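You operate a simulated robot arm through the tools that you are given. There is no shell and no other tool. Be economical: measure what you need, move in short steps, check, and stop when the job is done.

The job below is to be done with a simulated robot arm. You get a single attempt, and the scene is never put back.

## Task
Wipe off the tea stain under the striped cloth.
Fine: fold the cloth back first and out again after; use the teal cloth and put it back.
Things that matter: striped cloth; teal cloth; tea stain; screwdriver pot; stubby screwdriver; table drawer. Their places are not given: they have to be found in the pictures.

The check looks at the end state, three seconds after you hand in, the way a careful person would. Anything else that was tipped, shoved, dropped, spilled or broken makes it a failure. Flat cloth is picked up by pressing the open fingertips on it (5 to 10 N) and closing them slowly along it; thin cloth reads only 2 to 8 mm in the jaws.

## Robot
A 7-joint arm with a two-finger parallel gripper, fixed in place. Base frame: the origin is at the foot of the arm, x ahead of it, y to its left, z up; the work surface is at about z = 0.745. Readings come in m, degrees, newtons and seconds.
With the tool pointing down near the work surface it reaches from about 0.46 to 0.92 m from the base axis. Its first joint turns from -115.0 to 115.0 degrees. Payload 3.91 kg.
The tool frame sits at the grasp point between the pads (the TCP): z along the fingers, y along the line on which they close. The tips reach 0.03 m beyond it. The gripper opens to 0.11 m. The fingers are 0.02 m wide and 0.01 m thick; the gripper's body (0.048 by 0.112 m) begins 0.055 m behind the TCP.
Orientation is that of the tool frame in the base frame, as [roll, pitch, yaw] about the fixed x, y, z axes, in that order (R = Rz(yaw) Ry(pitch) Rx(roll)). With the fingers straight down and closing along the base's y, the tool's x points along the base's -x, its y along +y and its z along -z.

## Interface
- The arm moves only by the tool servo_tool. Its arguments are lists of equal length, an entry for each row: "linear": the shift along the tool's x, y, z in mm, a list of three; "turn": the turn, a rotation vector about the tool's x, y, z in degrees, a list of three; "gripper": the finger opening in mm, from 0 to 110. In form: {"linear": [[dx, dy, dz], ...], "turn": [[rx, ry, rz], ...], "gripper": [gripper, ...]}. A call has 1 to 12 rows; each row is the pose to reach, as a shift and turn from the pose commanded when the call began, along the tool's axes at that moment. Each row takes 0.2 s and may step no farther than 0.05 m and 8.6 degrees from the row before; otherwise, or with a gripper value out of range, the whole call is refused. A pose out of reach is approached as far as the arm can. The call stops where the force on the tool passes 40 N (or 10 N more than at its start, if that is more) or the arm is blocked; 0.2 s more then pass. The fingers move at their own pace (about 0.153 m/s each) and stop on an object; they squeeze with about 23 N. The grip force told is the motor's: it shows also when the fingers shut on nothing. Time passes only in rows, and 0.2 s behind the last, so rows that repeat a pose let the fingers close. The reply holds the time, the measured pose of the TCP, the force on the tool along the base axes, the opening and the grip force, in the units named above and with some noise, and new pictures: "pictures" is both (left out), scene, wrist or none.
- Cameras (640 x 400 px; columns grow to the right, rows downward): "scene" is fixed at [0.0488, 0.4992, 1.4825]; the picture's right is [-0.27, -0.96, 0.00], its down [-0.54, 0.15, -0.82] and it looks along [0.80, -0.22, -0.57] (base axes); focal length 315 px, centre (320, 200). "wrist" rides on the gripper at [0.072, 0.017, -0.103] in the tool frame; the picture's right is [-0.23, 0.97, 0.00], its down [-0.76, -0.18, -0.62] and it looks along [-0.61, -0.14, 0.78] (tool axes); focal length 222 px, centre (320, 200).
- raise_lower(by): slides the trunk up (or, below 0, down) by that many m; the arm rides with it, the base frame stays. It gives what a move gives, with no picture.
- measure_at(camera, pixels): for up to 12 pixels [column, row] of the newest picture of that camera ("zoom" is the newest enlarged one), the place [x, y, z] in the base frame of the surface seen there, good to about 0.003 m. The clock stands still meanwhile.
- enlarge(camera, box): a new picture of the part [left, top, right, bottom] of that camera's present view, enlarged. The clock stands still meanwhile.
- hand_in(): hands the job in; it is judged then, once.

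Go step by step. Measure first, check grasps and placings, and put right what went wrong. The budget is 80 turns and 170 pictures, counting those below and the enlarged ones. Unless the task says otherwise, let go and move clear before handing in, and close with one line.

The tools are called after "Call:" as a command line: name --argument value ..., lists and objects as JSON in quotes. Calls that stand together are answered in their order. servo_tool: Moves the arm, as the interface text tells. Its arguments: {"type":"object","properties":{"linear":{"type":"array"},"turn":{"type":"array"},"gripper":{"type":"array"},"pictures":{"type":"string","enum":["both","scene","wrist","none"]}},"required":["linear","turn","gripper"]} The other tools are called the same way: raise_lower (by) slides the trunk up or down; measure_at (camera, pixels) gives the place of the surface under pixels of a picture; enlarge (camera, box) takes an enlarged picture of a part of a camera's view; hand_in () hands the job in.

At the start:

```text
time: 0.0
position: [0.4848, 0.269, 1.2402]
ee_rot: [-180.0, 0.0, -180.0]
ft_force: [1.3, 0.5, 0.7]
width: 0.1102
gripper_force: 0.0
trunk travel left (down, up): [-0.675, 0.315]
```

scene: 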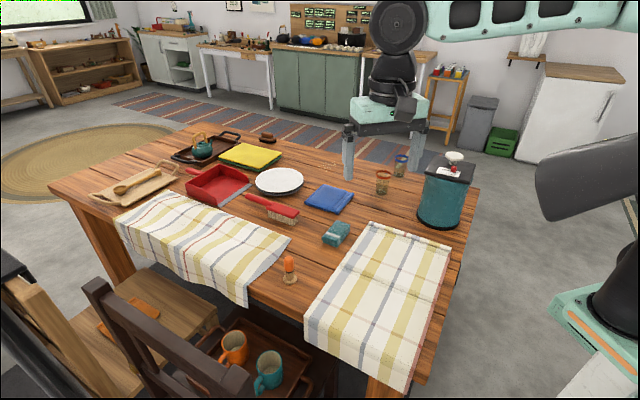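
wrist: 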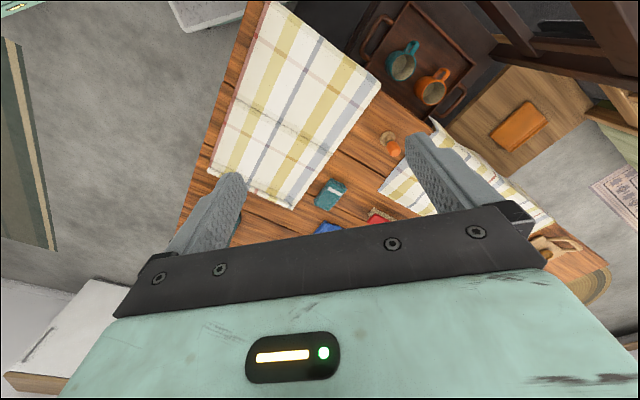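

The scene shows two striped cloths (around (205,245) and (380,295)), a small teal item (335,233), a blue folded cloth (330,198) and an orange screwdriver in a pot (289,270). I'll enlarge to identify them.

Call:
enlarge --camera "scene" --box '[270, 180, 480, 390]'

Call:
enlarge --camera "scene" --box '[80, 120, 320, 310]'

Call:
measure_at --camera "scene" --pixels '[[370, 224], [449, 243], [408, 387], [305, 320], [335, 228], [337, 240], [289, 262], [289, 280], [330, 198], [390, 270], [350, 262], [430, 300]]'

Call:
measure_at --camera "scene" --pixels '[[115, 218], [165, 192], [290, 240], [248, 305], [322, 235], [349, 228], [326, 243], [345, 222], [440, 205], [270, 208], [300, 310], [460, 240]]'

```text
1.90 times, centred on (375, 285) of scene
```

zoom: 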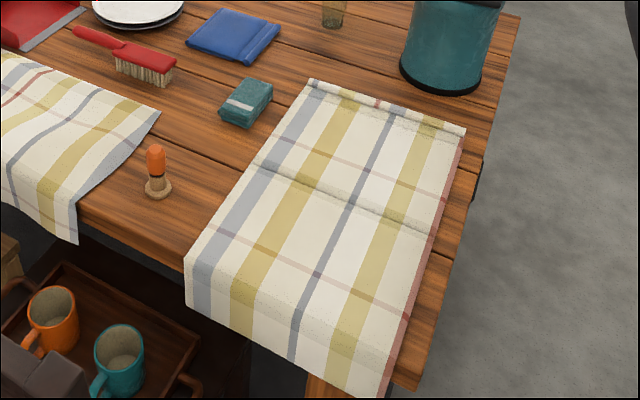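

```text
2.11 times, centred on (200, 215) of scene
```

zoom: 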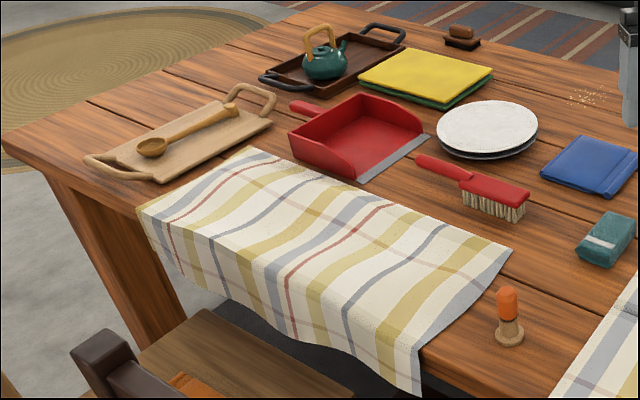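

```text
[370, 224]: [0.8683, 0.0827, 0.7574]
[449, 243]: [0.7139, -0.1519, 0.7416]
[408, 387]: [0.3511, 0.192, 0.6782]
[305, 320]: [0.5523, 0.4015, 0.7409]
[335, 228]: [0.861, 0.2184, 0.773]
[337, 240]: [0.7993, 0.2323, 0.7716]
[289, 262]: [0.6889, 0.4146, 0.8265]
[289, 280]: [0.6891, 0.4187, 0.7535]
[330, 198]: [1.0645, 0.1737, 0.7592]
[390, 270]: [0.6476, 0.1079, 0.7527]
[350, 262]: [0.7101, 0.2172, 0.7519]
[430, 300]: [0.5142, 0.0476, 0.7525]
```

```text
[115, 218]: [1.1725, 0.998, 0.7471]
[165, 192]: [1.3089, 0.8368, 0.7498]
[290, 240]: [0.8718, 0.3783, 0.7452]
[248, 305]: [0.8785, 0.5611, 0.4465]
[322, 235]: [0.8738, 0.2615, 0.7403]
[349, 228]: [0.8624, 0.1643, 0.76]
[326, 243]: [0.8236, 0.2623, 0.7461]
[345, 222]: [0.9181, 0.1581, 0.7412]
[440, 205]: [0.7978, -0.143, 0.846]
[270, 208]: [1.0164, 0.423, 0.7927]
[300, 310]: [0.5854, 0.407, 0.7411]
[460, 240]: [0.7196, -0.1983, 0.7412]
```

The reachable striped cloth is the right one (x 0.4–0.87). The teal block at (337,235) looks like the folded teal cloth. I'll look closer at the cloth's hem and hinge, and at the screwdriver.

Call:
enlarge --camera "wrist" --box '[170, 0, 470, 240]'

Call:
enlarge --camera "scene" --box '[340, 130, 490, 260]'

Call:
enlarge --camera "scene" --box '[200, 270, 440, 400]'

```text
1.67 times, centred on (320, 120) of wrist
```

zoom: 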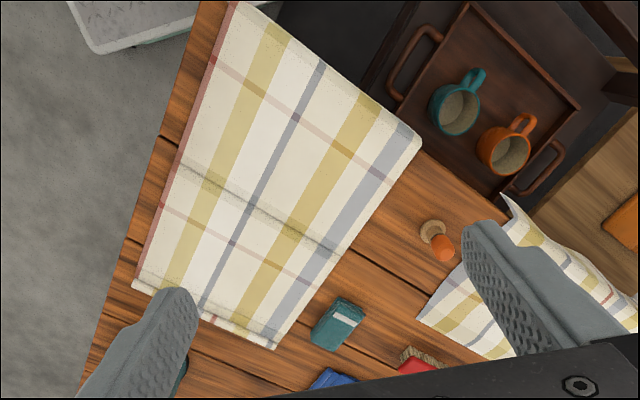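

```text
3.08 times, centred on (415, 195) of scene
```

zoom: 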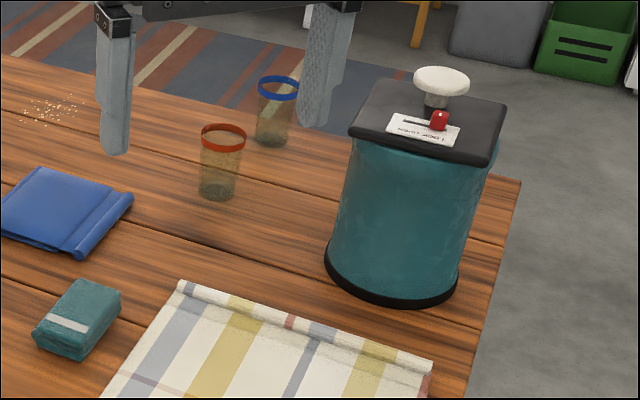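

```text
2.67 times, centred on (320, 335) of scene
```

zoom: 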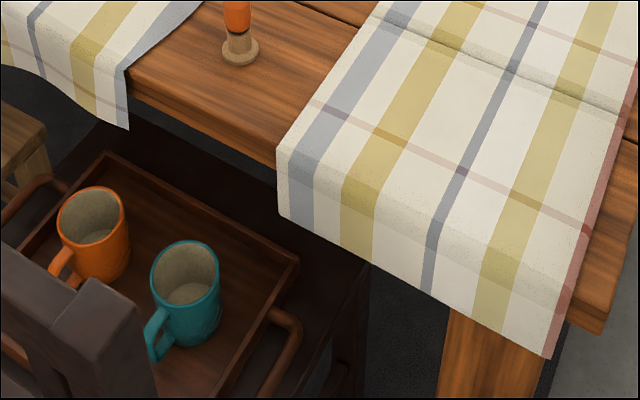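

The cloth has a rolled hem at its far end (scene (371,223)–(451,248)) and a crease line (342,267)–(434,303). That reads as a flap hinged at the crease. Measuring the flap geometry and its neighbours.

Call:
measure_at --camera "scene" --pixels '[[372, 223], [390, 228], [410, 234], [430, 240], [447, 246], [344, 266], [365, 274], [390, 284], [410, 292], [432, 302], [400, 262], [370, 250]]'

Call:
measure_at --camera "scene" --pixels '[[331, 243], [323, 238], [345, 224], [348, 232], [337, 246], [336, 232], [440, 226], [420, 215], [383, 175], [455, 250], [325, 290], [400, 340]]'

```text
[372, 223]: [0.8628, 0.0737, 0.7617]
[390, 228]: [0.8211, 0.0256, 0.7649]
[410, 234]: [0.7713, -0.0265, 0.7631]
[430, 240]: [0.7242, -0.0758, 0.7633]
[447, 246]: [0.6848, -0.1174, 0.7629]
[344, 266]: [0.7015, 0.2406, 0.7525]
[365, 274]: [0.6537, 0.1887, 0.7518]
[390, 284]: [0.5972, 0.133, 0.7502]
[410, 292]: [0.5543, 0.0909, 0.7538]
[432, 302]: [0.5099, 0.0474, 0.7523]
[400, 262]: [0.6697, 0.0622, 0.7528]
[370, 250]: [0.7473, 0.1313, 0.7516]
```

```text
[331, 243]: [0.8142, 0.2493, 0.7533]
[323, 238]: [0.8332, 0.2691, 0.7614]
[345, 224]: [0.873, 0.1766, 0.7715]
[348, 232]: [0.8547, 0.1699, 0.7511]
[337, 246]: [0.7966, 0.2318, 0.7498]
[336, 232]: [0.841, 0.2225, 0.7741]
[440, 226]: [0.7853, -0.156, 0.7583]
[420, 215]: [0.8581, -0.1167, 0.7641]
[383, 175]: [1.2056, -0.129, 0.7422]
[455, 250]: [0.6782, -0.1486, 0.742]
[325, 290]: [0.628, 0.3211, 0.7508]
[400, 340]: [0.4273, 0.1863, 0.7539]
```

The flap is about 0.26 × 0.23 m, with the hem centre near (0.773, -0.025) and the crease centre near (0.605, 0.14). I'll move above the hem and yaw 46° so the fingers close across it.

Call:
servo_tool --linear '[[-28.8, -29.4, 24], [-57.6, -58.8, 48], [-86.4, -88.2, 72], [-115.2, -117.6, 96], [-144, -147, 120], [-172.8, -176.4, 144], [-201.6, -205.8, 168], [-230.4, -235.2, 192], [-259.2, -264.6, 216], [-288, -294, 240]]' --turn '[[0, 0, -4.6], [0, 0, -9.2], [0, 0, -13.8], [0, 0, -18.4], [0, 0, -23], [0, 0, -27.6], [0, 0, -32.2], [0, 0, -36.8], [0, 0, -41.4], [0, 0, -46]]' --gripper '[110, 110, 110, 110, 110, 110, 110, 110, 110, 110]'

```text
time: 2.2
position: [0.7728, -0.0226, 1.0009]
ee_rot: [-180.0, 0.2, -133.9]
ft_force: [-0.4, 0.2, 1.0]
width: 0.1099
gripper_force: 0.0
trunk travel left (down, up): [-0.675, 0.315]
```

scene: 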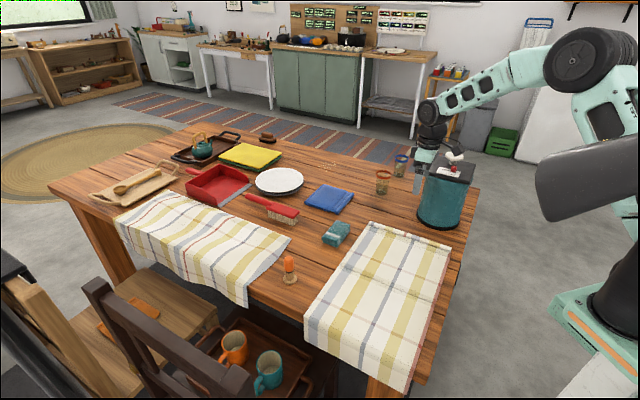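
wrist: 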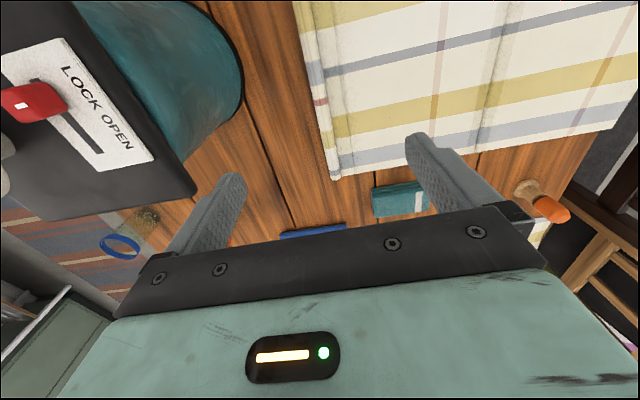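

The canister lid looks close in the wrist view (left side). I'll measure its top and the gripper's clearance before descending.

Call:
measure_at --camera "scene" --pixels '[[453, 157], [428, 170], [432, 178], [468, 184], [474, 164], [420, 222], [440, 228], [460, 226], [450, 200], [418, 175]]'

Call:
measure_at --camera "wrist" --pixels '[[190, 185], [155, 165], [60, 20], [225, 90], [338, 178], [318, 95], [300, 10], [15, 100], [475, 130], [420, 195]]'

Call:
enlarge --camera "scene" --box '[370, 100, 500, 260]'

```text
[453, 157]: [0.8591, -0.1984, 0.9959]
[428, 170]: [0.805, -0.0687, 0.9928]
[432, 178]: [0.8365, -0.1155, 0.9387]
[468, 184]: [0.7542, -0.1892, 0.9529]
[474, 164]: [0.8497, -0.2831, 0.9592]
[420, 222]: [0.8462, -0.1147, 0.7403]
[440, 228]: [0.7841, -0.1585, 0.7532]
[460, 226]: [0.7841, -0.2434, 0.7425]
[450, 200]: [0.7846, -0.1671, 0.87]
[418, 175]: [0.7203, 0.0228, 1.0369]
```

```text
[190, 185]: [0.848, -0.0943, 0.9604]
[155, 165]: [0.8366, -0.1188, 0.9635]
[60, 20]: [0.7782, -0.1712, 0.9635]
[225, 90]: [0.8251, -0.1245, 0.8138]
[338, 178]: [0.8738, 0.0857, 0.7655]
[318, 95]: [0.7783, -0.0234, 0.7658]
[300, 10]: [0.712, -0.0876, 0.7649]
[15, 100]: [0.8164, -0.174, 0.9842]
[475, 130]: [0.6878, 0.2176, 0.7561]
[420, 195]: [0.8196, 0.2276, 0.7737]
```

```text
2.50 times, centred on (435, 180) of scene
```

zoom: 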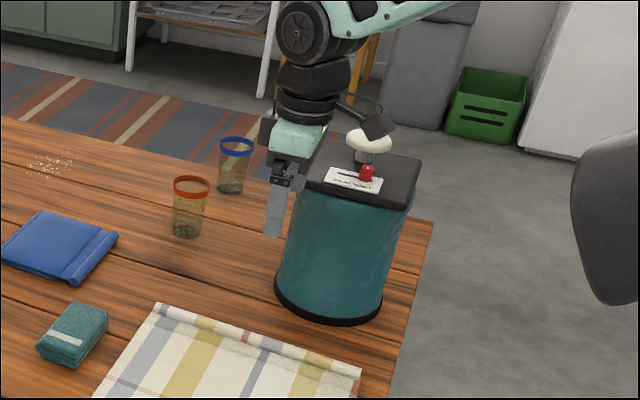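

The lid edge is about 0.10 m behind the hem line, so a straight descent clears it with a narrower opening. Descending to z≈0.81.

Call:
servo_tool --linear '[[0, 0, 48], [0, 0, 96], [0, 0, 144], [0, 0, 190]]' --turn '[[0, 0, 0], [0, 0, 0], [0, 0, 0], [0, 0, 0]]' --gripper '[60, 60, 60, 60]'

```text
time: 3.2
position: [0.7729, -0.028, 0.8087]
ee_rot: [-179.9, 0.0, -134.0]
ft_force: [0.0, 0.0, 1.1]
width: 0.06
gripper_force: 0.2
trunk travel left (down, up): [-0.675, 0.315]
```

scene: 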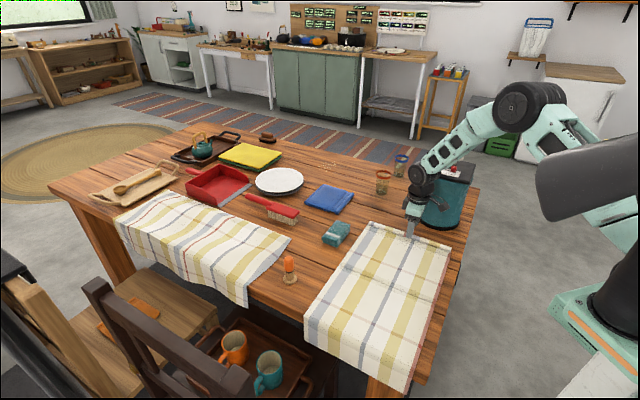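
wrist: 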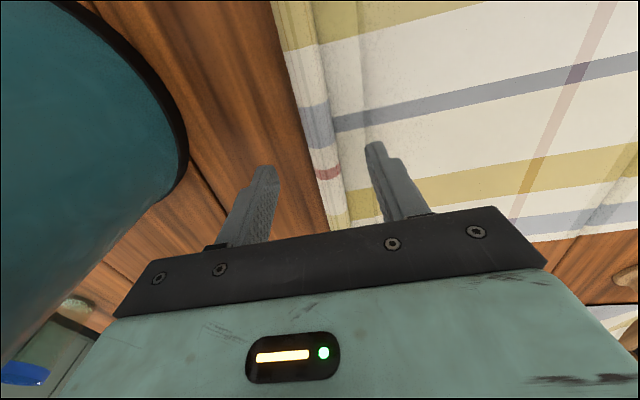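

The hem lies between the fingers (wrist (330,160)). Lowering in small steps to contact.

Call:
servo_tool --linear '[[0, 0, 10], [0, 0, 20], [0, 0, 25], [0, 0, 28]]' --turn '[[0, 0, 0], [0, 0, 0], [0, 0, 0], [0, 0, 0]]' --gripper '[60, 60, 60, 60]' --pictures "none"

```text
time: 4.2
position: [0.7751, -0.0254, 0.7848]
ee_rot: [-180.0, 0.1, -133.9]
ft_force: [-7.1, -7.1, 32.7]
width: 0.0598
gripper_force: 0.3
trunk travel left (down, up): [-0.675, 0.315]
```

The tips are pressing at 33 N, which is too hard. I'll back off about 3 mm.

Call:
servo_tool --linear '[[0, 0, -3], [0, 0, -3]]' --turn '[[0, 0, 0], [0, 0, 0]]' --gripper '[60, 60]'

```text
time: 4.8
position: [0.7741, -0.0247, 0.7854]
ee_rot: [-180.0, 0.1, -134.0]
ft_force: [-1.2, -6.1, 21.7]
width: 0.0587
gripper_force: 0.1
trunk travel left (down, up): [-0.675, 0.315]
```

scene: 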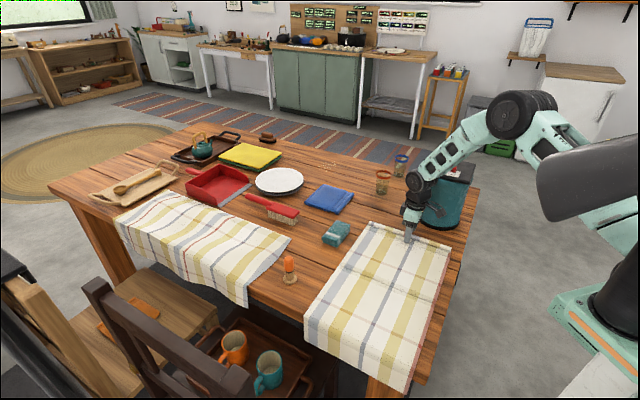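
wrist: 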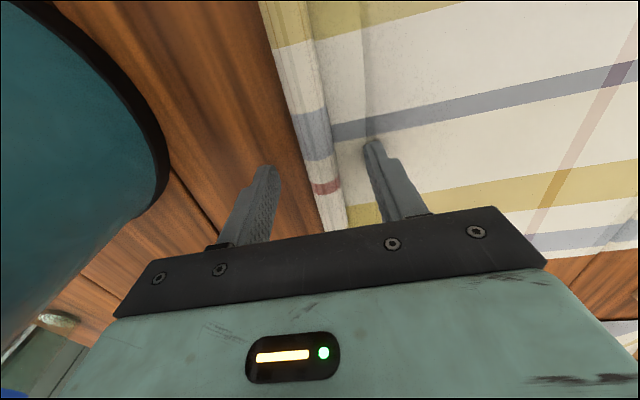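

Still 22 N. I'll raise another 2 mm, then close slowly on the hem.

Call:
servo_tool --linear '[[0, 0, -2], [0, 0, -2], [0, 0, -2], [0, 0, -2], [0, 0, -2], [0, 0, -2], [0, 0, -2], [0, 0, -2], [0, 0, -2], [0, 0, -2]]' --turn '[[0, 0, 0], [0, 0, 0], [0, 0, 0], [0, 0, 0], [0, 0, 0], [0, 0, 0], [0, 0, 0], [0, 0, 0], [0, 0, 0], [0, 0, 0]]' --gripper '[54, 47, 40, 33, 26, 19, 12, 5, 0, 0]'

```text
time: 7.0
position: [0.7754, -0.0237, 0.7866]
ee_rot: [180.0, 0.0, -133.9]
ft_force: [2.7, -1.6, 0.2]
width: 0.021
gripper_force: 22.9
trunk travel left (down, up): [-0.675, 0.315]
```

scene: 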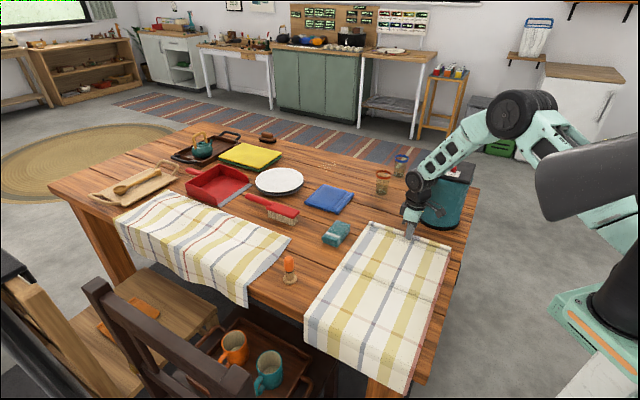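
wrist: 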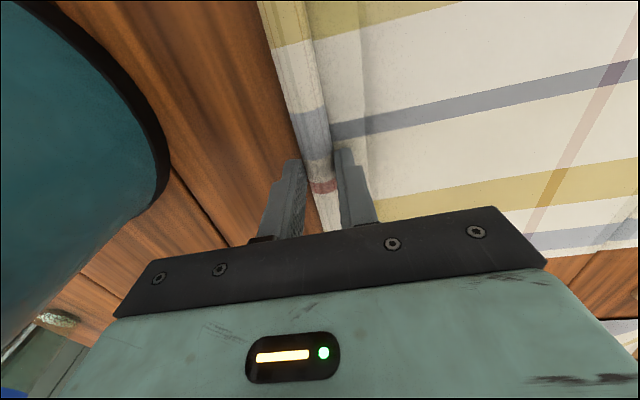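

The hem is gripped (21 mm, 23 N). I'll lift 40 mm along an arc as a test.

Call:
servo_tool --linear '[[0, 0.3, -10], [0, 1, -20], [0, 2, -30], [0, 3.5, -40]]' --turn '[[0, 0, 0], [0, 0, 0], [0, 0, 0], [0, 0, 0]]' --gripper '[0, 0, 0, 0]'

```text
time: 8.0
position: [0.7712, -0.0219, 0.8278]
ee_rot: [179.9, 0.0, -134.0]
ft_force: [0.5, 1.2, -1.2]
width: 0.0212
gripper_force: 23.5
trunk travel left (down, up): [-0.675, 0.315]
```

scene: 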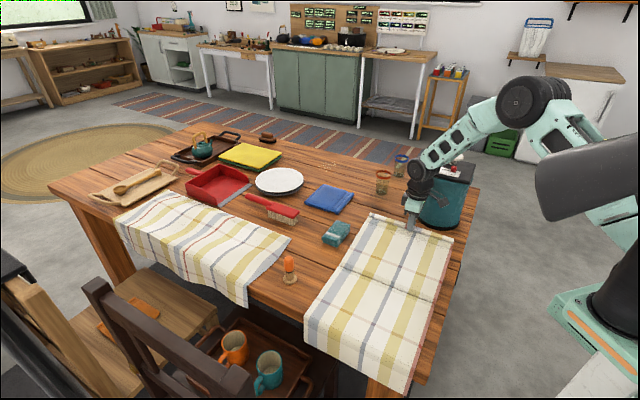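
wrist: 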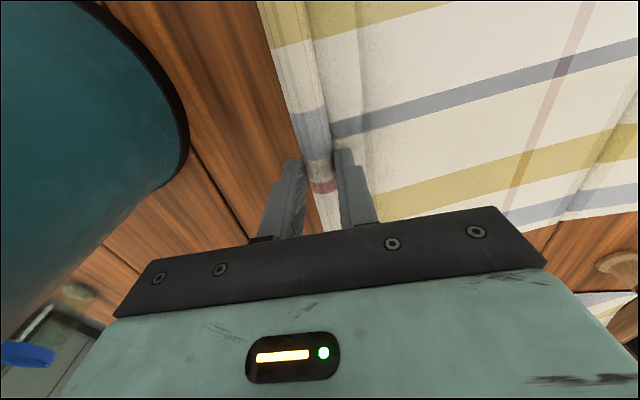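

The whole hem rises straight with low force. Continuing the arc about the crease to 60°.

Call:
servo_tool --linear '[[0, 4.7, -21], [0, 10.8, -41], [0, 18.8, -60], [0, 28.3, -78.5], [0, 39.4, -96], [0, 51.9, -112.3], [0, 66, -127.6], [0, 81.2, -141.6], [0, 98, -154.1], [0, 115, -165.2]]' --turn '[[0, 0, 0], [0, 0, 0], [0, 0, 0], [0, 0, 0], [0, 0, 0], [0, 0, 0], [0, 0, 0], [0, 0, 0], [0, 0, 0], [0, 0, 0]]' --gripper '[0, 0, 0, 0, 0, 0, 0, 0, 0, 0]'

```text
time: 10.2
position: [0.6873, 0.0567, 0.9929]
ee_rot: [-180.0, 0.2, -134.0]
ft_force: [8.7, 1.9, 6.5]
width: 0.021
gripper_force: 23.3
trunk travel left (down, up): [-0.675, 0.315]
```

scene: 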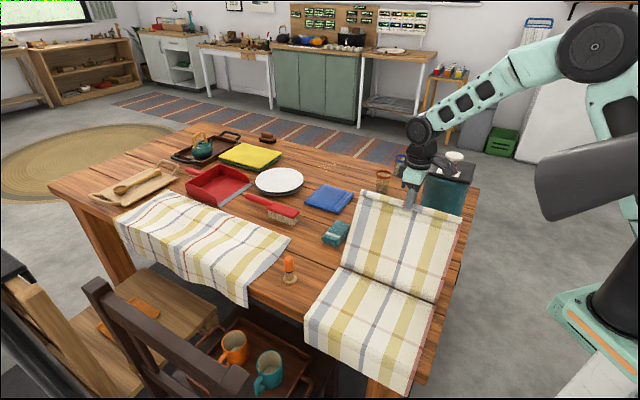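
wrist: 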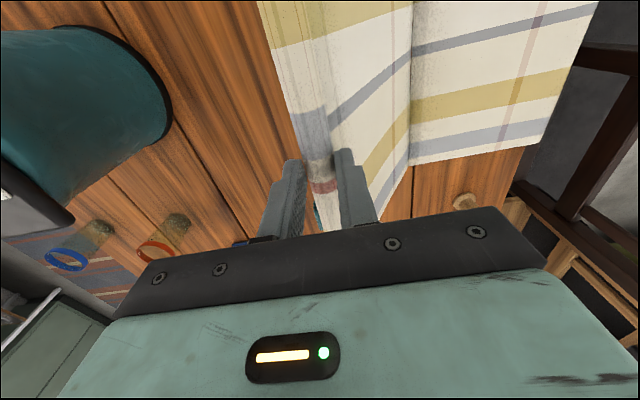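

The flap swings cleanly about the crease. Continuing the arc from 60° to 120°.

Call:
servo_tool --linear '[[0, 22.1, -11.3], [0, 45.3, -20.2], [0, 69.2, -26.6], [0, 93.7, -30.5], [0, 118.5, -31.8], [0, 143.3, -30.5], [0, 167.8, -26.6], [0, 191.7, -20.2], [0, 214.9, -11.3], [0, 237, 0]]' --turn '[[0, 0, 0], [0, 0, 0], [0, 0, 0], [0, 0, 0], [0, 0, 0], [0, 0, 0], [0, 0, 0], [0, 0, 0], [0, 0, 0], [0, 0, 0]]' --gripper '[0, 0, 0, 0, 0, 0, 0, 0, 0, 0]'

```text
time: 12.4
position: [0.5173, 0.2215, 0.9916]
ee_rot: [179.9, -0.3, -133.9]
ft_force: [-2.9, 5.4, 10.4]
width: 0.0208
gripper_force: 23.0
trunk travel left (down, up): [-0.675, 0.315]
```

scene: 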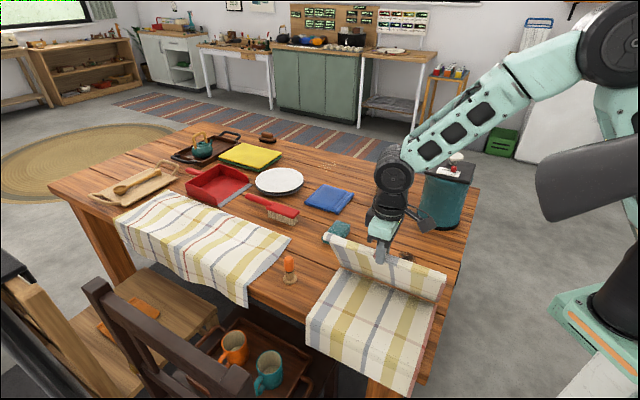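
wrist: 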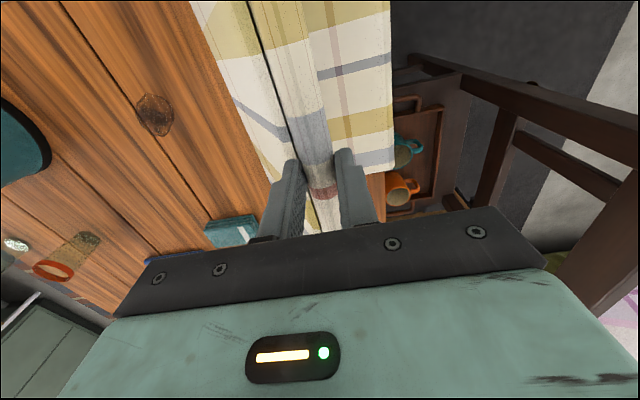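

The stain is visible at wrist (155,115). I'll finish most of the arc, to about 168°, and measure the stain.

Call:
measure_at --camera "wrist" --pixels '[[155, 115], [140, 100], [170, 130], [155, 95], [155, 135]]'

Call:
servo_tool --linear '[[0, 20.8, 13.5], [0, 40.1, 29.1], [0, 57.6, 46.6], [0, 73.2, 65.9], [0, 86.7, 86.7], [0, 98, 108.8], [0, 106.9, 132], [0, 113.3, 155.9]]' --turn '[[0, 0, 0], [0, 0, 0], [0, 0, 0], [0, 0, 0], [0, 0, 0], [0, 0, 0], [0, 0, 0], [0, 0, 0]]' --gripper '[0, 0, 0, 0, 0, 0, 0, 0]'

```text
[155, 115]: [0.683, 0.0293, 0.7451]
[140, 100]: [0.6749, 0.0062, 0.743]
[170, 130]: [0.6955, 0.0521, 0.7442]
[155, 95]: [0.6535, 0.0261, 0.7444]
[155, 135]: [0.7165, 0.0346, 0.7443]
```

```text
time: 14.2
position: [0.4361, 0.3012, 0.837]
ee_rot: [-180.0, 0.0, -134.1]
ft_force: [-3.2, 2.3, 0.3]
width: 0.021
gripper_force: 22.7
trunk travel left (down, up): [-0.675, 0.315]
```

scene: 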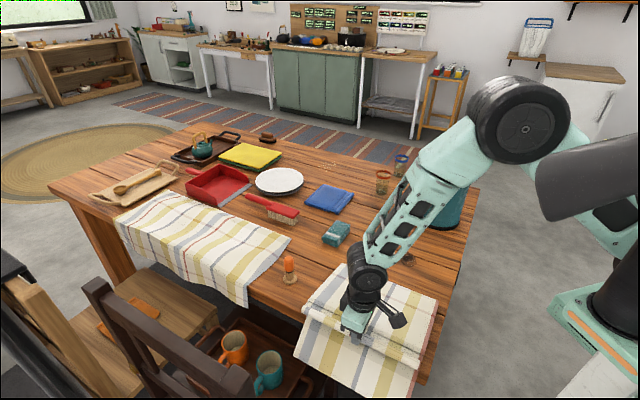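
wrist: 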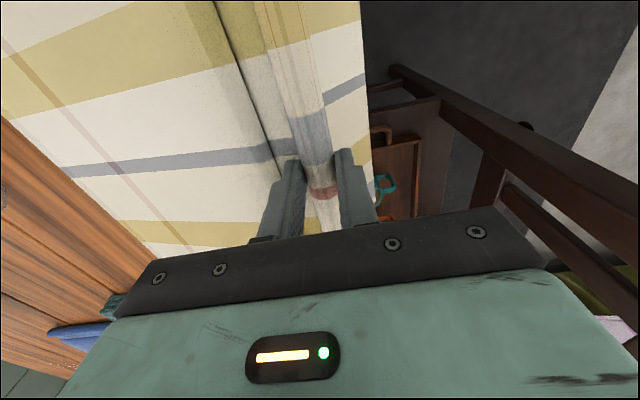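

The flap is nearly down. Lowering the last ~38 mm gently.

Call:
servo_tool --linear '[[0, 1, 10], [0, 2.5, 20], [0, 3.5, 28], [0, 4, 34], [0, 4, 38]]' --turn '[[0, 0, 0], [0, 0, 0], [0, 0, 0], [0, 0, 0], [0, 0, 0]]' --gripper '[0, 0, 0, 0, 0]'

```text
time: 15.4
position: [0.4331, 0.3053, 0.7968]
ee_rot: [179.9, 0.0, -134.0]
ft_force: [-3.2, 0.6, -0.1]
width: 0.0212
gripper_force: 23.0
trunk travel left (down, up): [-0.675, 0.315]
```

scene: 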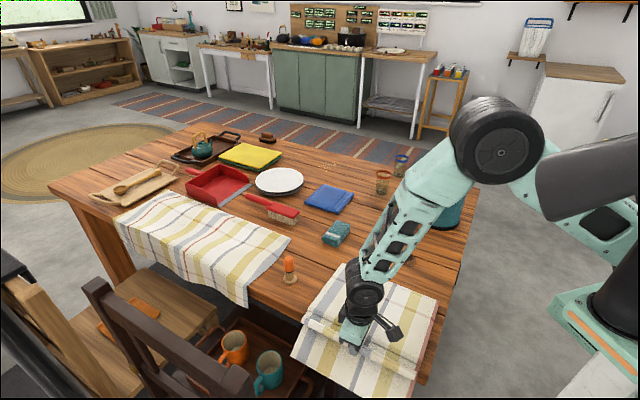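
wrist: 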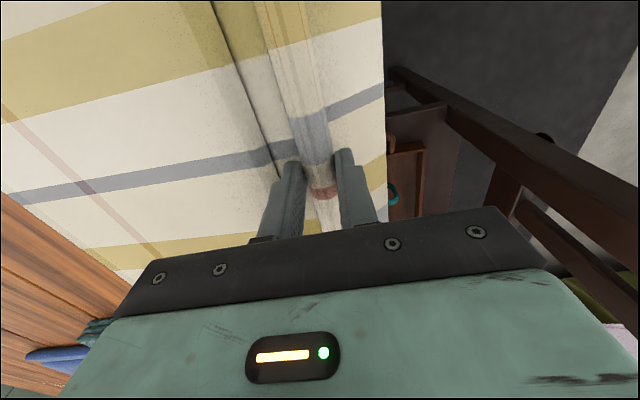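

No contact force yet. Lowering up to another 10 mm in small steps.

Call:
servo_tool --linear '[[0, 0, 3], [0, 0, 6], [0, 0, 8], [0, 0, 10]]' --turn '[[0, 0, 0], [0, 0, 0], [0, 0, 0], [0, 0, 0]]' --gripper '[0, 0, 0, 0]'

```text
time: 16.4
position: [0.4335, 0.3049, 0.7871]
ee_rot: [180.0, 0.1, -133.8]
ft_force: [-3.8, 2.6, 0.6]
width: 0.0211
gripper_force: 22.9
trunk travel left (down, up): [-0.675, 0.315]
```

scene: 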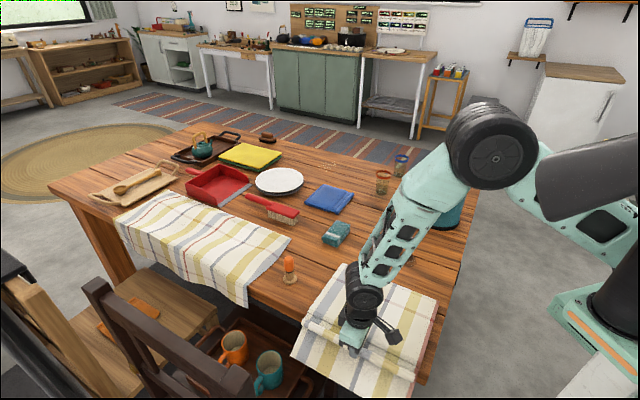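
wrist: 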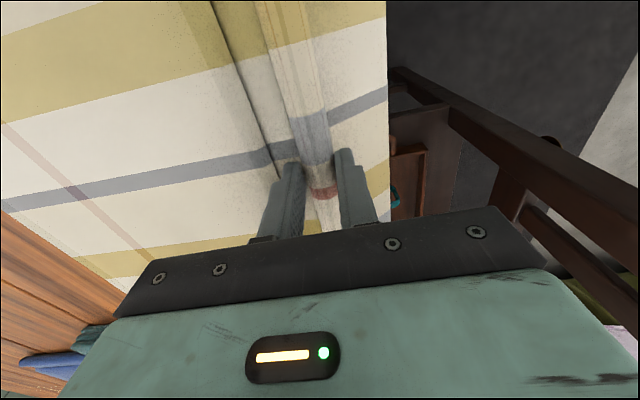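

The flap is flat on the front part with no load. Releasing and rising straight up.

Call:
servo_tool --linear '[[0, 0, 0], [0, 0, 0], [0, 0, -15], [0, 0, -45], [0, 0, -90], [0, 0, -140], [0, 0, -185]]' --turn '[[0, 0, 0], [0, 0, 0], [0, 0, 0], [0, 0, 0], [0, 0, 0], [0, 0, 0], [0, 0, 0]]' --gripper '[35, 50, 60, 60, 60, 60, 60]'

```text
time: 18.0
position: [0.4324, 0.3079, 0.9718]
ee_rot: [180.0, 0.0, -134.0]
ft_force: [-0.3, 0.3, -0.5]
width: 0.06
gripper_force: 0.0
trunk travel left (down, up): [-0.675, 0.315]
```

scene: 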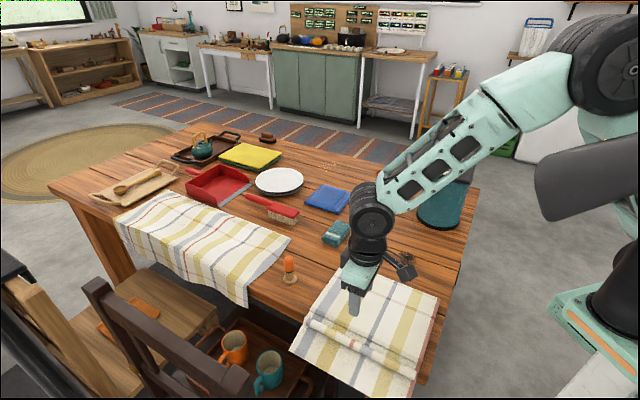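
wrist: 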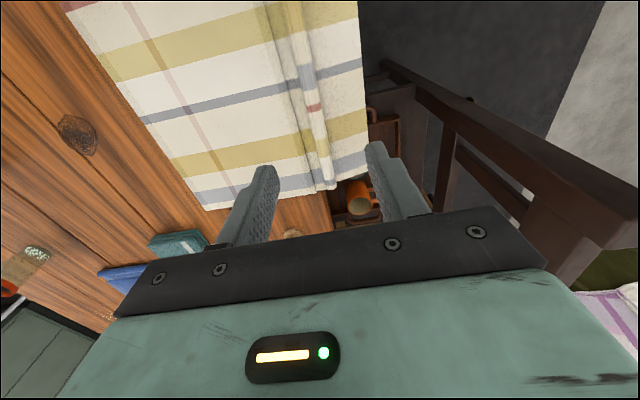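

The fold holds, with the stain at (75,135) in the wrist view around base (0.683, 0.029). Now the teal cloth: I'll zoom in for its orientation.

Call:
enlarge --camera "scene" --box '[310, 205, 430, 280]'

Call:
measure_at --camera "scene" --pixels '[[331, 222], [335, 221], [342, 222], [349, 226], [322, 235], [329, 239], [336, 243], [327, 228], [336, 230], [331, 233], [345, 226], [340, 238]]'

```text
5.33 times, centred on (370, 242) of scene
```

zoom: 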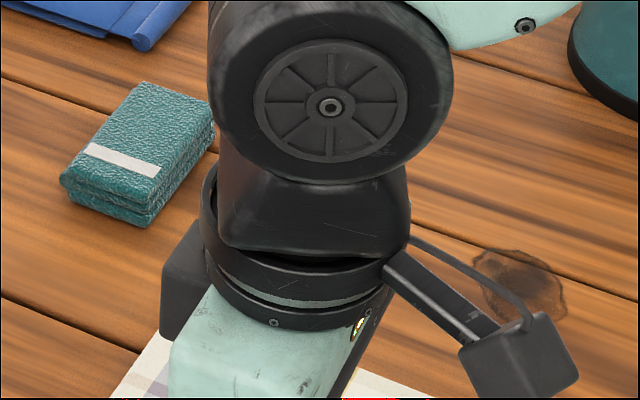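

```text
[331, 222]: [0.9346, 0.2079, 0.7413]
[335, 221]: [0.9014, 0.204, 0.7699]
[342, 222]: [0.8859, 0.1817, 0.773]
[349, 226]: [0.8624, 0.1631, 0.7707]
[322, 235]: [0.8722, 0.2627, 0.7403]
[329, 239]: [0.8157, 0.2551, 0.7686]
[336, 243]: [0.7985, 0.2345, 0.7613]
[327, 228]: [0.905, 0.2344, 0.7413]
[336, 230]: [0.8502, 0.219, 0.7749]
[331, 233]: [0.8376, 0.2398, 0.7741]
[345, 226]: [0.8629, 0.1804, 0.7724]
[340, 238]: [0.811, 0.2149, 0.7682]
```

The teal block is about 95 mm long along the flap direction and about 50–55 mm wide, centred near (0.850, 0.217), top z 0.774. I'll go above it and yaw so the fingers close across its short side.

Call:
servo_tool --linear '[[-20.4, -33.1, 0], [-40.7, -66.2, 0], [-61.1, -99.3, 0], [-81.5, -132.4, 0], [-101.8, -165.5, 0], [-122.2, -198.5, 0], [-142.5, -231.6, 0], [-162.9, -264.7, 0], [-183.3, -297.8, 0], [-203.6, -330.9, 0], [-224, -364, 0]]' --turn '[[0, 0, 8.18], [0, 0, 16.36], [0, 0, 24.55], [0, 0, 32.73], [0, 0, 40.9], [0, 0, 49.1], [0, 0, 57.3], [0, 0, 65.5], [0, 0, 73.6], [0, 0, 81.8], [0, 0, 90]]' --gripper '[60, 60, 60, 60, 60, 60, 70, 80, 90, 90, 90]'

```text
time: 20.4
position: [0.8498, 0.2095, 0.9728]
ee_rot: [-179.9, 0.0, 135.9]
ft_force: [-0.2, -0.5, 1.9]
width: 0.09
gripper_force: 0.0
trunk travel left (down, up): [-0.675, 0.315]
```

scene: 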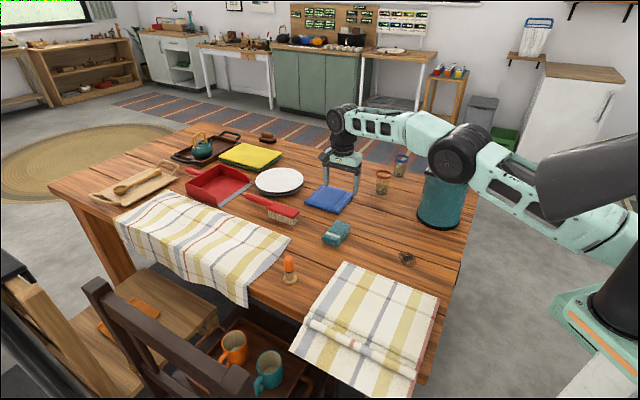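
wrist: 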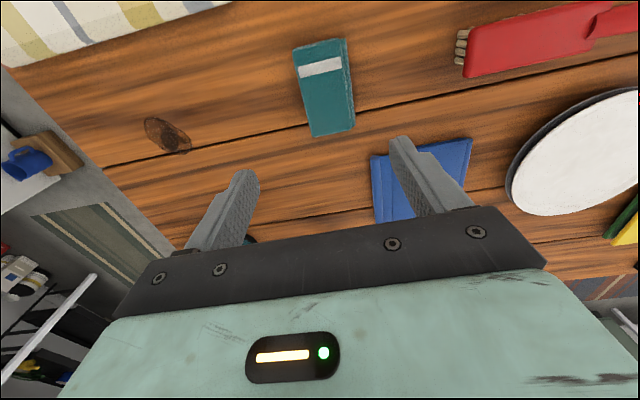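

I have a clear view of the teal cloth (wrist (323,88)) and the stain (167,135). Measuring both.

Call:
measure_at --camera "wrist" --pixels '[[296, 52], [343, 42], [312, 132], [352, 126], [324, 90], [167, 135], [146, 125], [188, 148], [160, 148], [172, 122]]'

Call:
enlarge --camera "wrist" --box '[110, 20, 400, 200]'

```text
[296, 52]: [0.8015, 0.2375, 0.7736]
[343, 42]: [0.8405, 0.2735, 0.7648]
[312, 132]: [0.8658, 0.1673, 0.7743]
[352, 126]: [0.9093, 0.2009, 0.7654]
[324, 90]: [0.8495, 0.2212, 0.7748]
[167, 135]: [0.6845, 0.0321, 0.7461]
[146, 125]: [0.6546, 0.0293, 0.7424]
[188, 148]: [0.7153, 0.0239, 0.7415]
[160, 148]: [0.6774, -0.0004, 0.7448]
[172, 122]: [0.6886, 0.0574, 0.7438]
```

```text
2.21 times, centred on (255, 110) of wrist
```

zoom: 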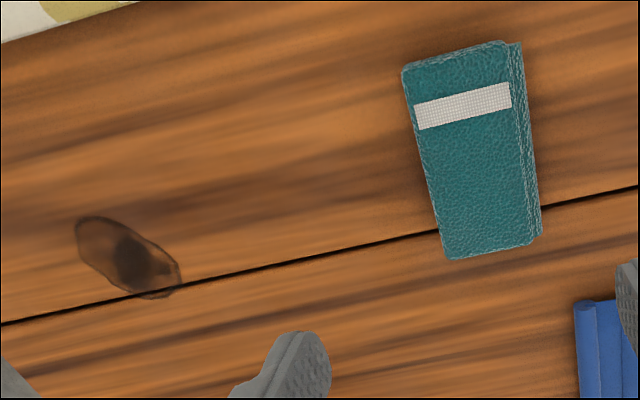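

Teal centre is (0.851, 0.219), long axis about 132.5°. Aligning and descending to z≈0.85.

Call:
servo_tool --linear '[[3, 3.5, 40], [5, 6, 80], [5, 6, 120], [5, 6, 120]]' --turn '[[0, 0, 2.5], [0, 0, 2.5], [0, 0, 2.5], [0, 0, 2.5]]' --gripper '[90, 90, 90, 90]'

```text
time: 21.4
position: [0.8509, 0.2177, 0.8534]
ee_rot: [-179.9, 0.0, 133.5]
ft_force: [0.2, -0.7, 0.5]
width: 0.09
gripper_force: 0.1
trunk travel left (down, up): [-0.675, 0.315]
```

scene: 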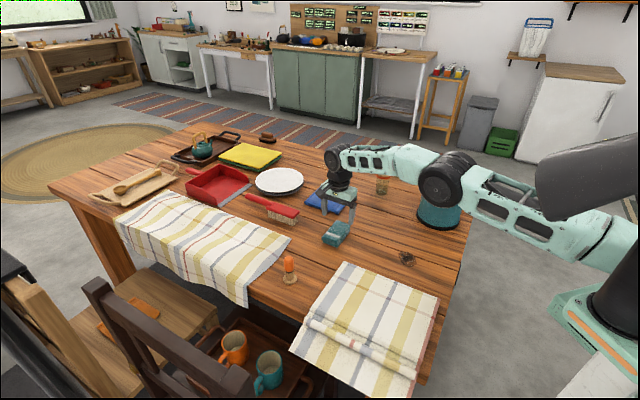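
wrist: 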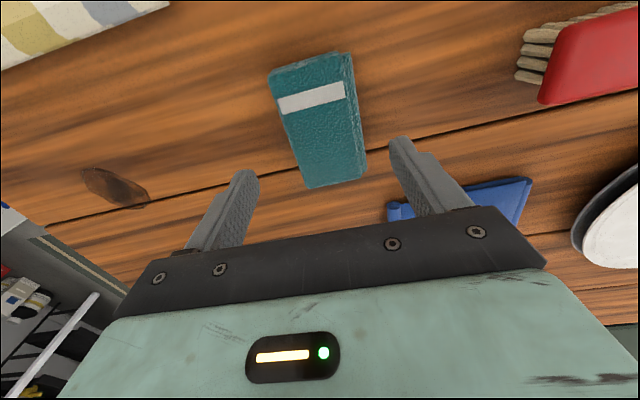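

The forearm passes close to the canister (scene (447,180)). Checking clearances before going lower.

Call:
measure_at --camera "scene" --pixels '[[440, 160], [440, 200], [447, 180], [410, 165], [400, 176], [480, 190], [500, 200], [425, 222], [440, 228], [458, 222], [530, 235], [462, 205]]'

Call:
enlarge --camera "scene" --box '[310, 120, 500, 250]'

```text
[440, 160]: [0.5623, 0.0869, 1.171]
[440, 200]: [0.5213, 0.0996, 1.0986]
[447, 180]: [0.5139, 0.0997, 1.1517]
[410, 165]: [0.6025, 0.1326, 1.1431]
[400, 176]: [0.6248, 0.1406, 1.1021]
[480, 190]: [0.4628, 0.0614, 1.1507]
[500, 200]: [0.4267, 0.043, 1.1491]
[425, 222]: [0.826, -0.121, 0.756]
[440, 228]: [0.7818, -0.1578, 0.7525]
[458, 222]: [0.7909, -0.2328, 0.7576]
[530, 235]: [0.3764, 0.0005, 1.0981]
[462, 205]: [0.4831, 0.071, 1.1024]
```

```text
3.08 times, centred on (405, 185) of scene
```

zoom: 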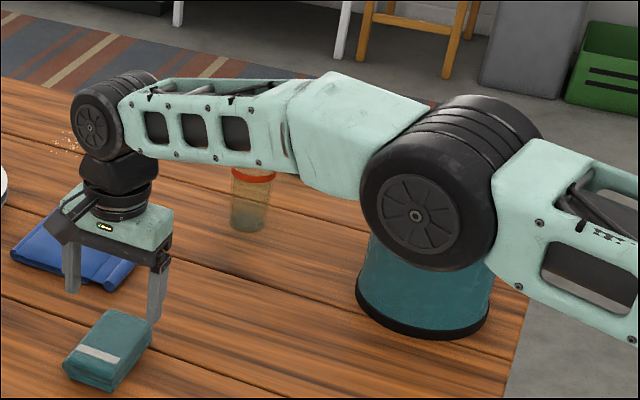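

The forearm is well clear at (0.52, 0.10, 1.1). Descending onto the teal cloth and closing slowly.

Call:
servo_tool --linear '[[0, 1, 35], [0, 1, 60], [0, 1, 72], [0, 1, 72], [0, 1, 72], [0, 1, 72], [0, 1, 72], [0, 1, 72], [0, 1, 72]]' --turn '[[0, 0, 0], [0, 0, 0], [0, 0, 0], [0, 0, 0], [0, 0, 0], [0, 0, 0], [0, 0, 0], [0, 0, 0], [0, 0, 0]]' --gripper '[90, 90, 90, 75, 60, 50, 40, 30, 30]'

```text
time: 23.4
position: [0.8488, 0.2198, 0.7813]
ee_rot: [180.0, 0.1, 133.5]
ft_force: [0.4, 0.3, -0.9]
width: 0.0613
gripper_force: 22.8
out of reach, approached as far as the arm can: row 2, 3
trunk travel left (down, up): [-0.675, 0.315]
```

scene: 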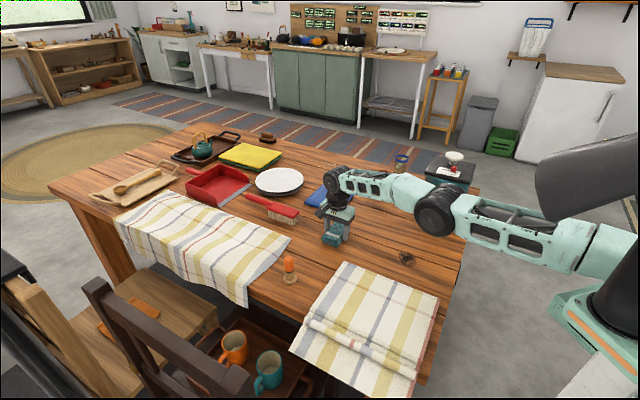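
wrist: 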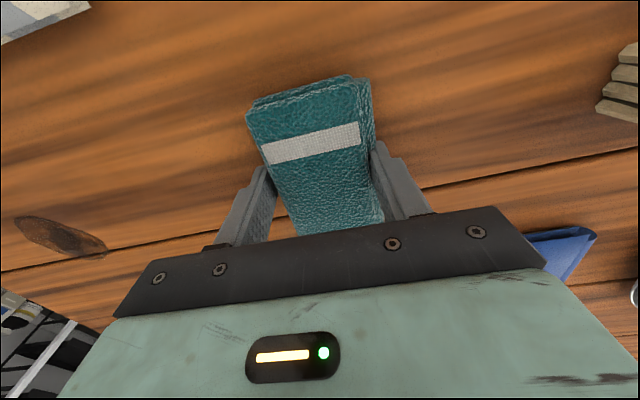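

The teal cloth is gripped (61 mm, 23 N) at (0.849, 0.220), yaw 133.5. Lifting 60 mm.

Call:
servo_tool --linear '[[0, 0, -15], [0, 0, -30], [0, 0, -60]]' --turn '[[0, 0, 0], [0, 0, 0], [0, 0, 0]]' --gripper '[30, 30, 30]'

```text
time: 24.2
position: [0.8536, 0.2212, 0.8389]
ee_rot: [-180.0, 0.0, 133.4]
ft_force: [0.4, 0.1, -0.7]
width: 0.0611
gripper_force: 22.6
trunk travel left (down, up): [-0.675, 0.315]
```

scene: 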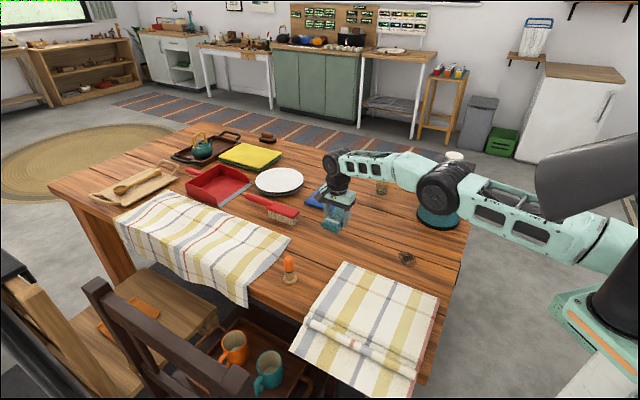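
wrist: 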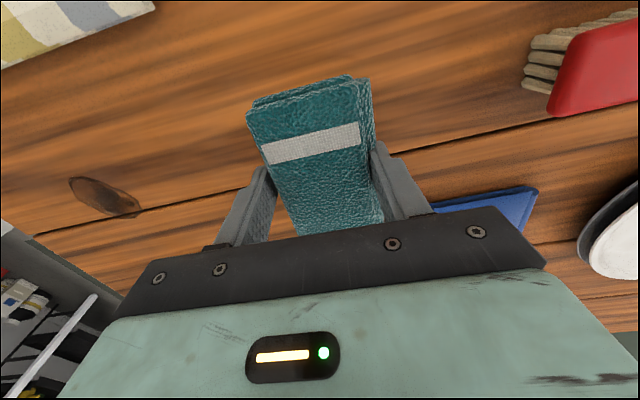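

Held securely. Moving over the stain at (0.684, 0.028).

Call:
servo_tool --linear '[[-4, -42.7, 0], [-8, -85.4, 0], [-12, -128, 0], [-16, -170.6, 0], [-20, -213.3, 0], [-23.8, -255.9, 0], [-23.8, -255.9, 20]]' --turn '[[0, 0, 0], [0, 0, 0], [0, 0, 0], [0, 0, 0], [0, 0, 0], [0, 0, 0], [0, 0, 0]]' --gripper '[30, 30, 30, 30, 30, 30, 30]'

```text
time: 25.8
position: [0.6854, 0.0265, 0.8215]
ee_rot: [179.9, 0.0, 133.5]
ft_force: [0.0, 0.0, -0.1]
width: 0.0612
gripper_force: 23.0
trunk travel left (down, up): [-0.675, 0.315]
```

scene: 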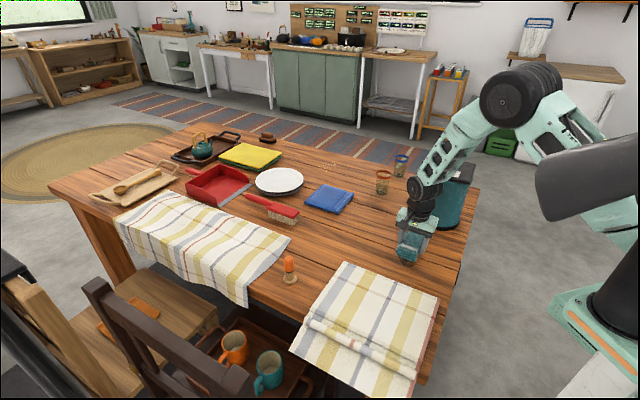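
wrist: 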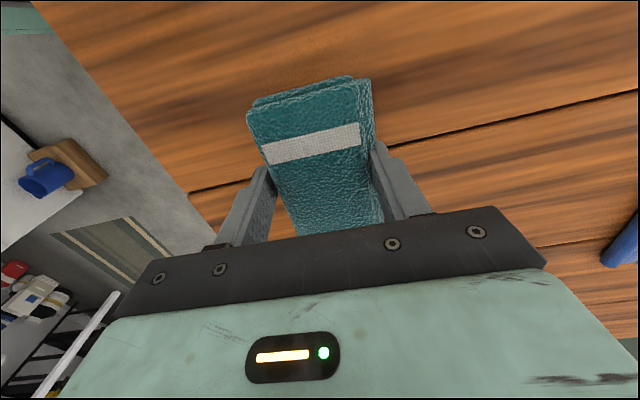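

Centred over the stain. Lowering to press lightly (contact expected at TCP z≈0.781).

Call:
servo_tool --linear '[[0, 0, 20], [0, 0, 36], [0, 0, 39], [0, 0, 40.5], [0, 0, 41.5]]' --turn '[[0, 0, 0], [0, 0, 0], [0, 0, 0], [0, 0, 0], [0, 0, 0]]' --gripper '[30, 30, 30, 30, 30]' --pictures "none"

```text
time: 27.0
position: [0.6834, 0.0273, 0.7804]
ee_rot: [179.9, 0.1, 133.5]
ft_force: [-0.3, 0.1, 17.3]
width: 0.0611
gripper_force: 23.0
trunk travel left (down, up): [-0.675, 0.315]
```

Pressing at 17 N. Easing 1 mm and wiping back and forth across the fingers' direction.

Call:
servo_tool --linear '[[0, 0, -1], [0, 20, -1], [0, 40, -1], [0, 20, -1], [0, 0, -1], [0, -20, -1], [0, -40, -1], [0, -20, -1], [0, 0, -1], [0, 20, -1], [0, 40, -1], [0, 20, -1]]' --turn '[[0, 0, 0], [0, 0, 0], [0, 0, 0], [0, 0, 0], [0, 0, 0], [0, 0, 0], [0, 0, 0], [0, 0, 0], [0, 0, 0], [0, 0, 0], [0, 0, 0], [0, 0, 0]]' --gripper '[30, 30, 30, 30, 30, 30, 30, 30, 30, 30, 30, 30]'

```text
time: 29.6
position: [0.7004, 0.0428, 0.7795]
ee_rot: [179.6, 0.1, 133.6]
ft_force: [8.0, 9.9, 27.5]
width: 0.0612
gripper_force: 23.4
trunk travel left (down, up): [-0.675, 0.315]
```

scene: 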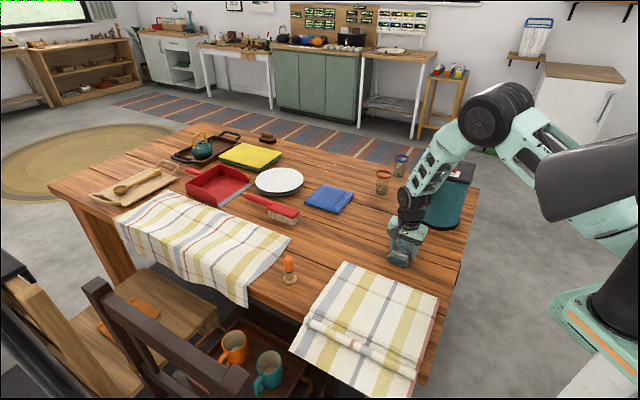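
wrist: 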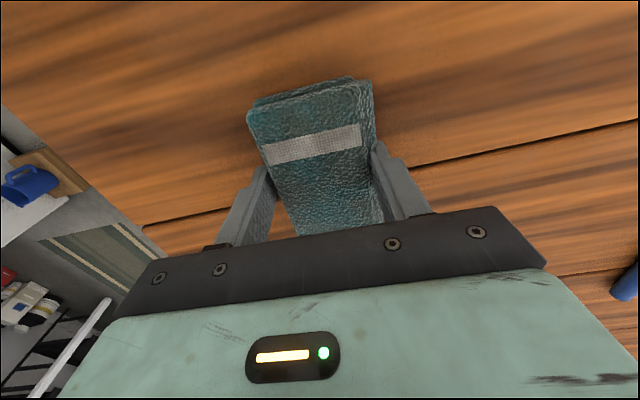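

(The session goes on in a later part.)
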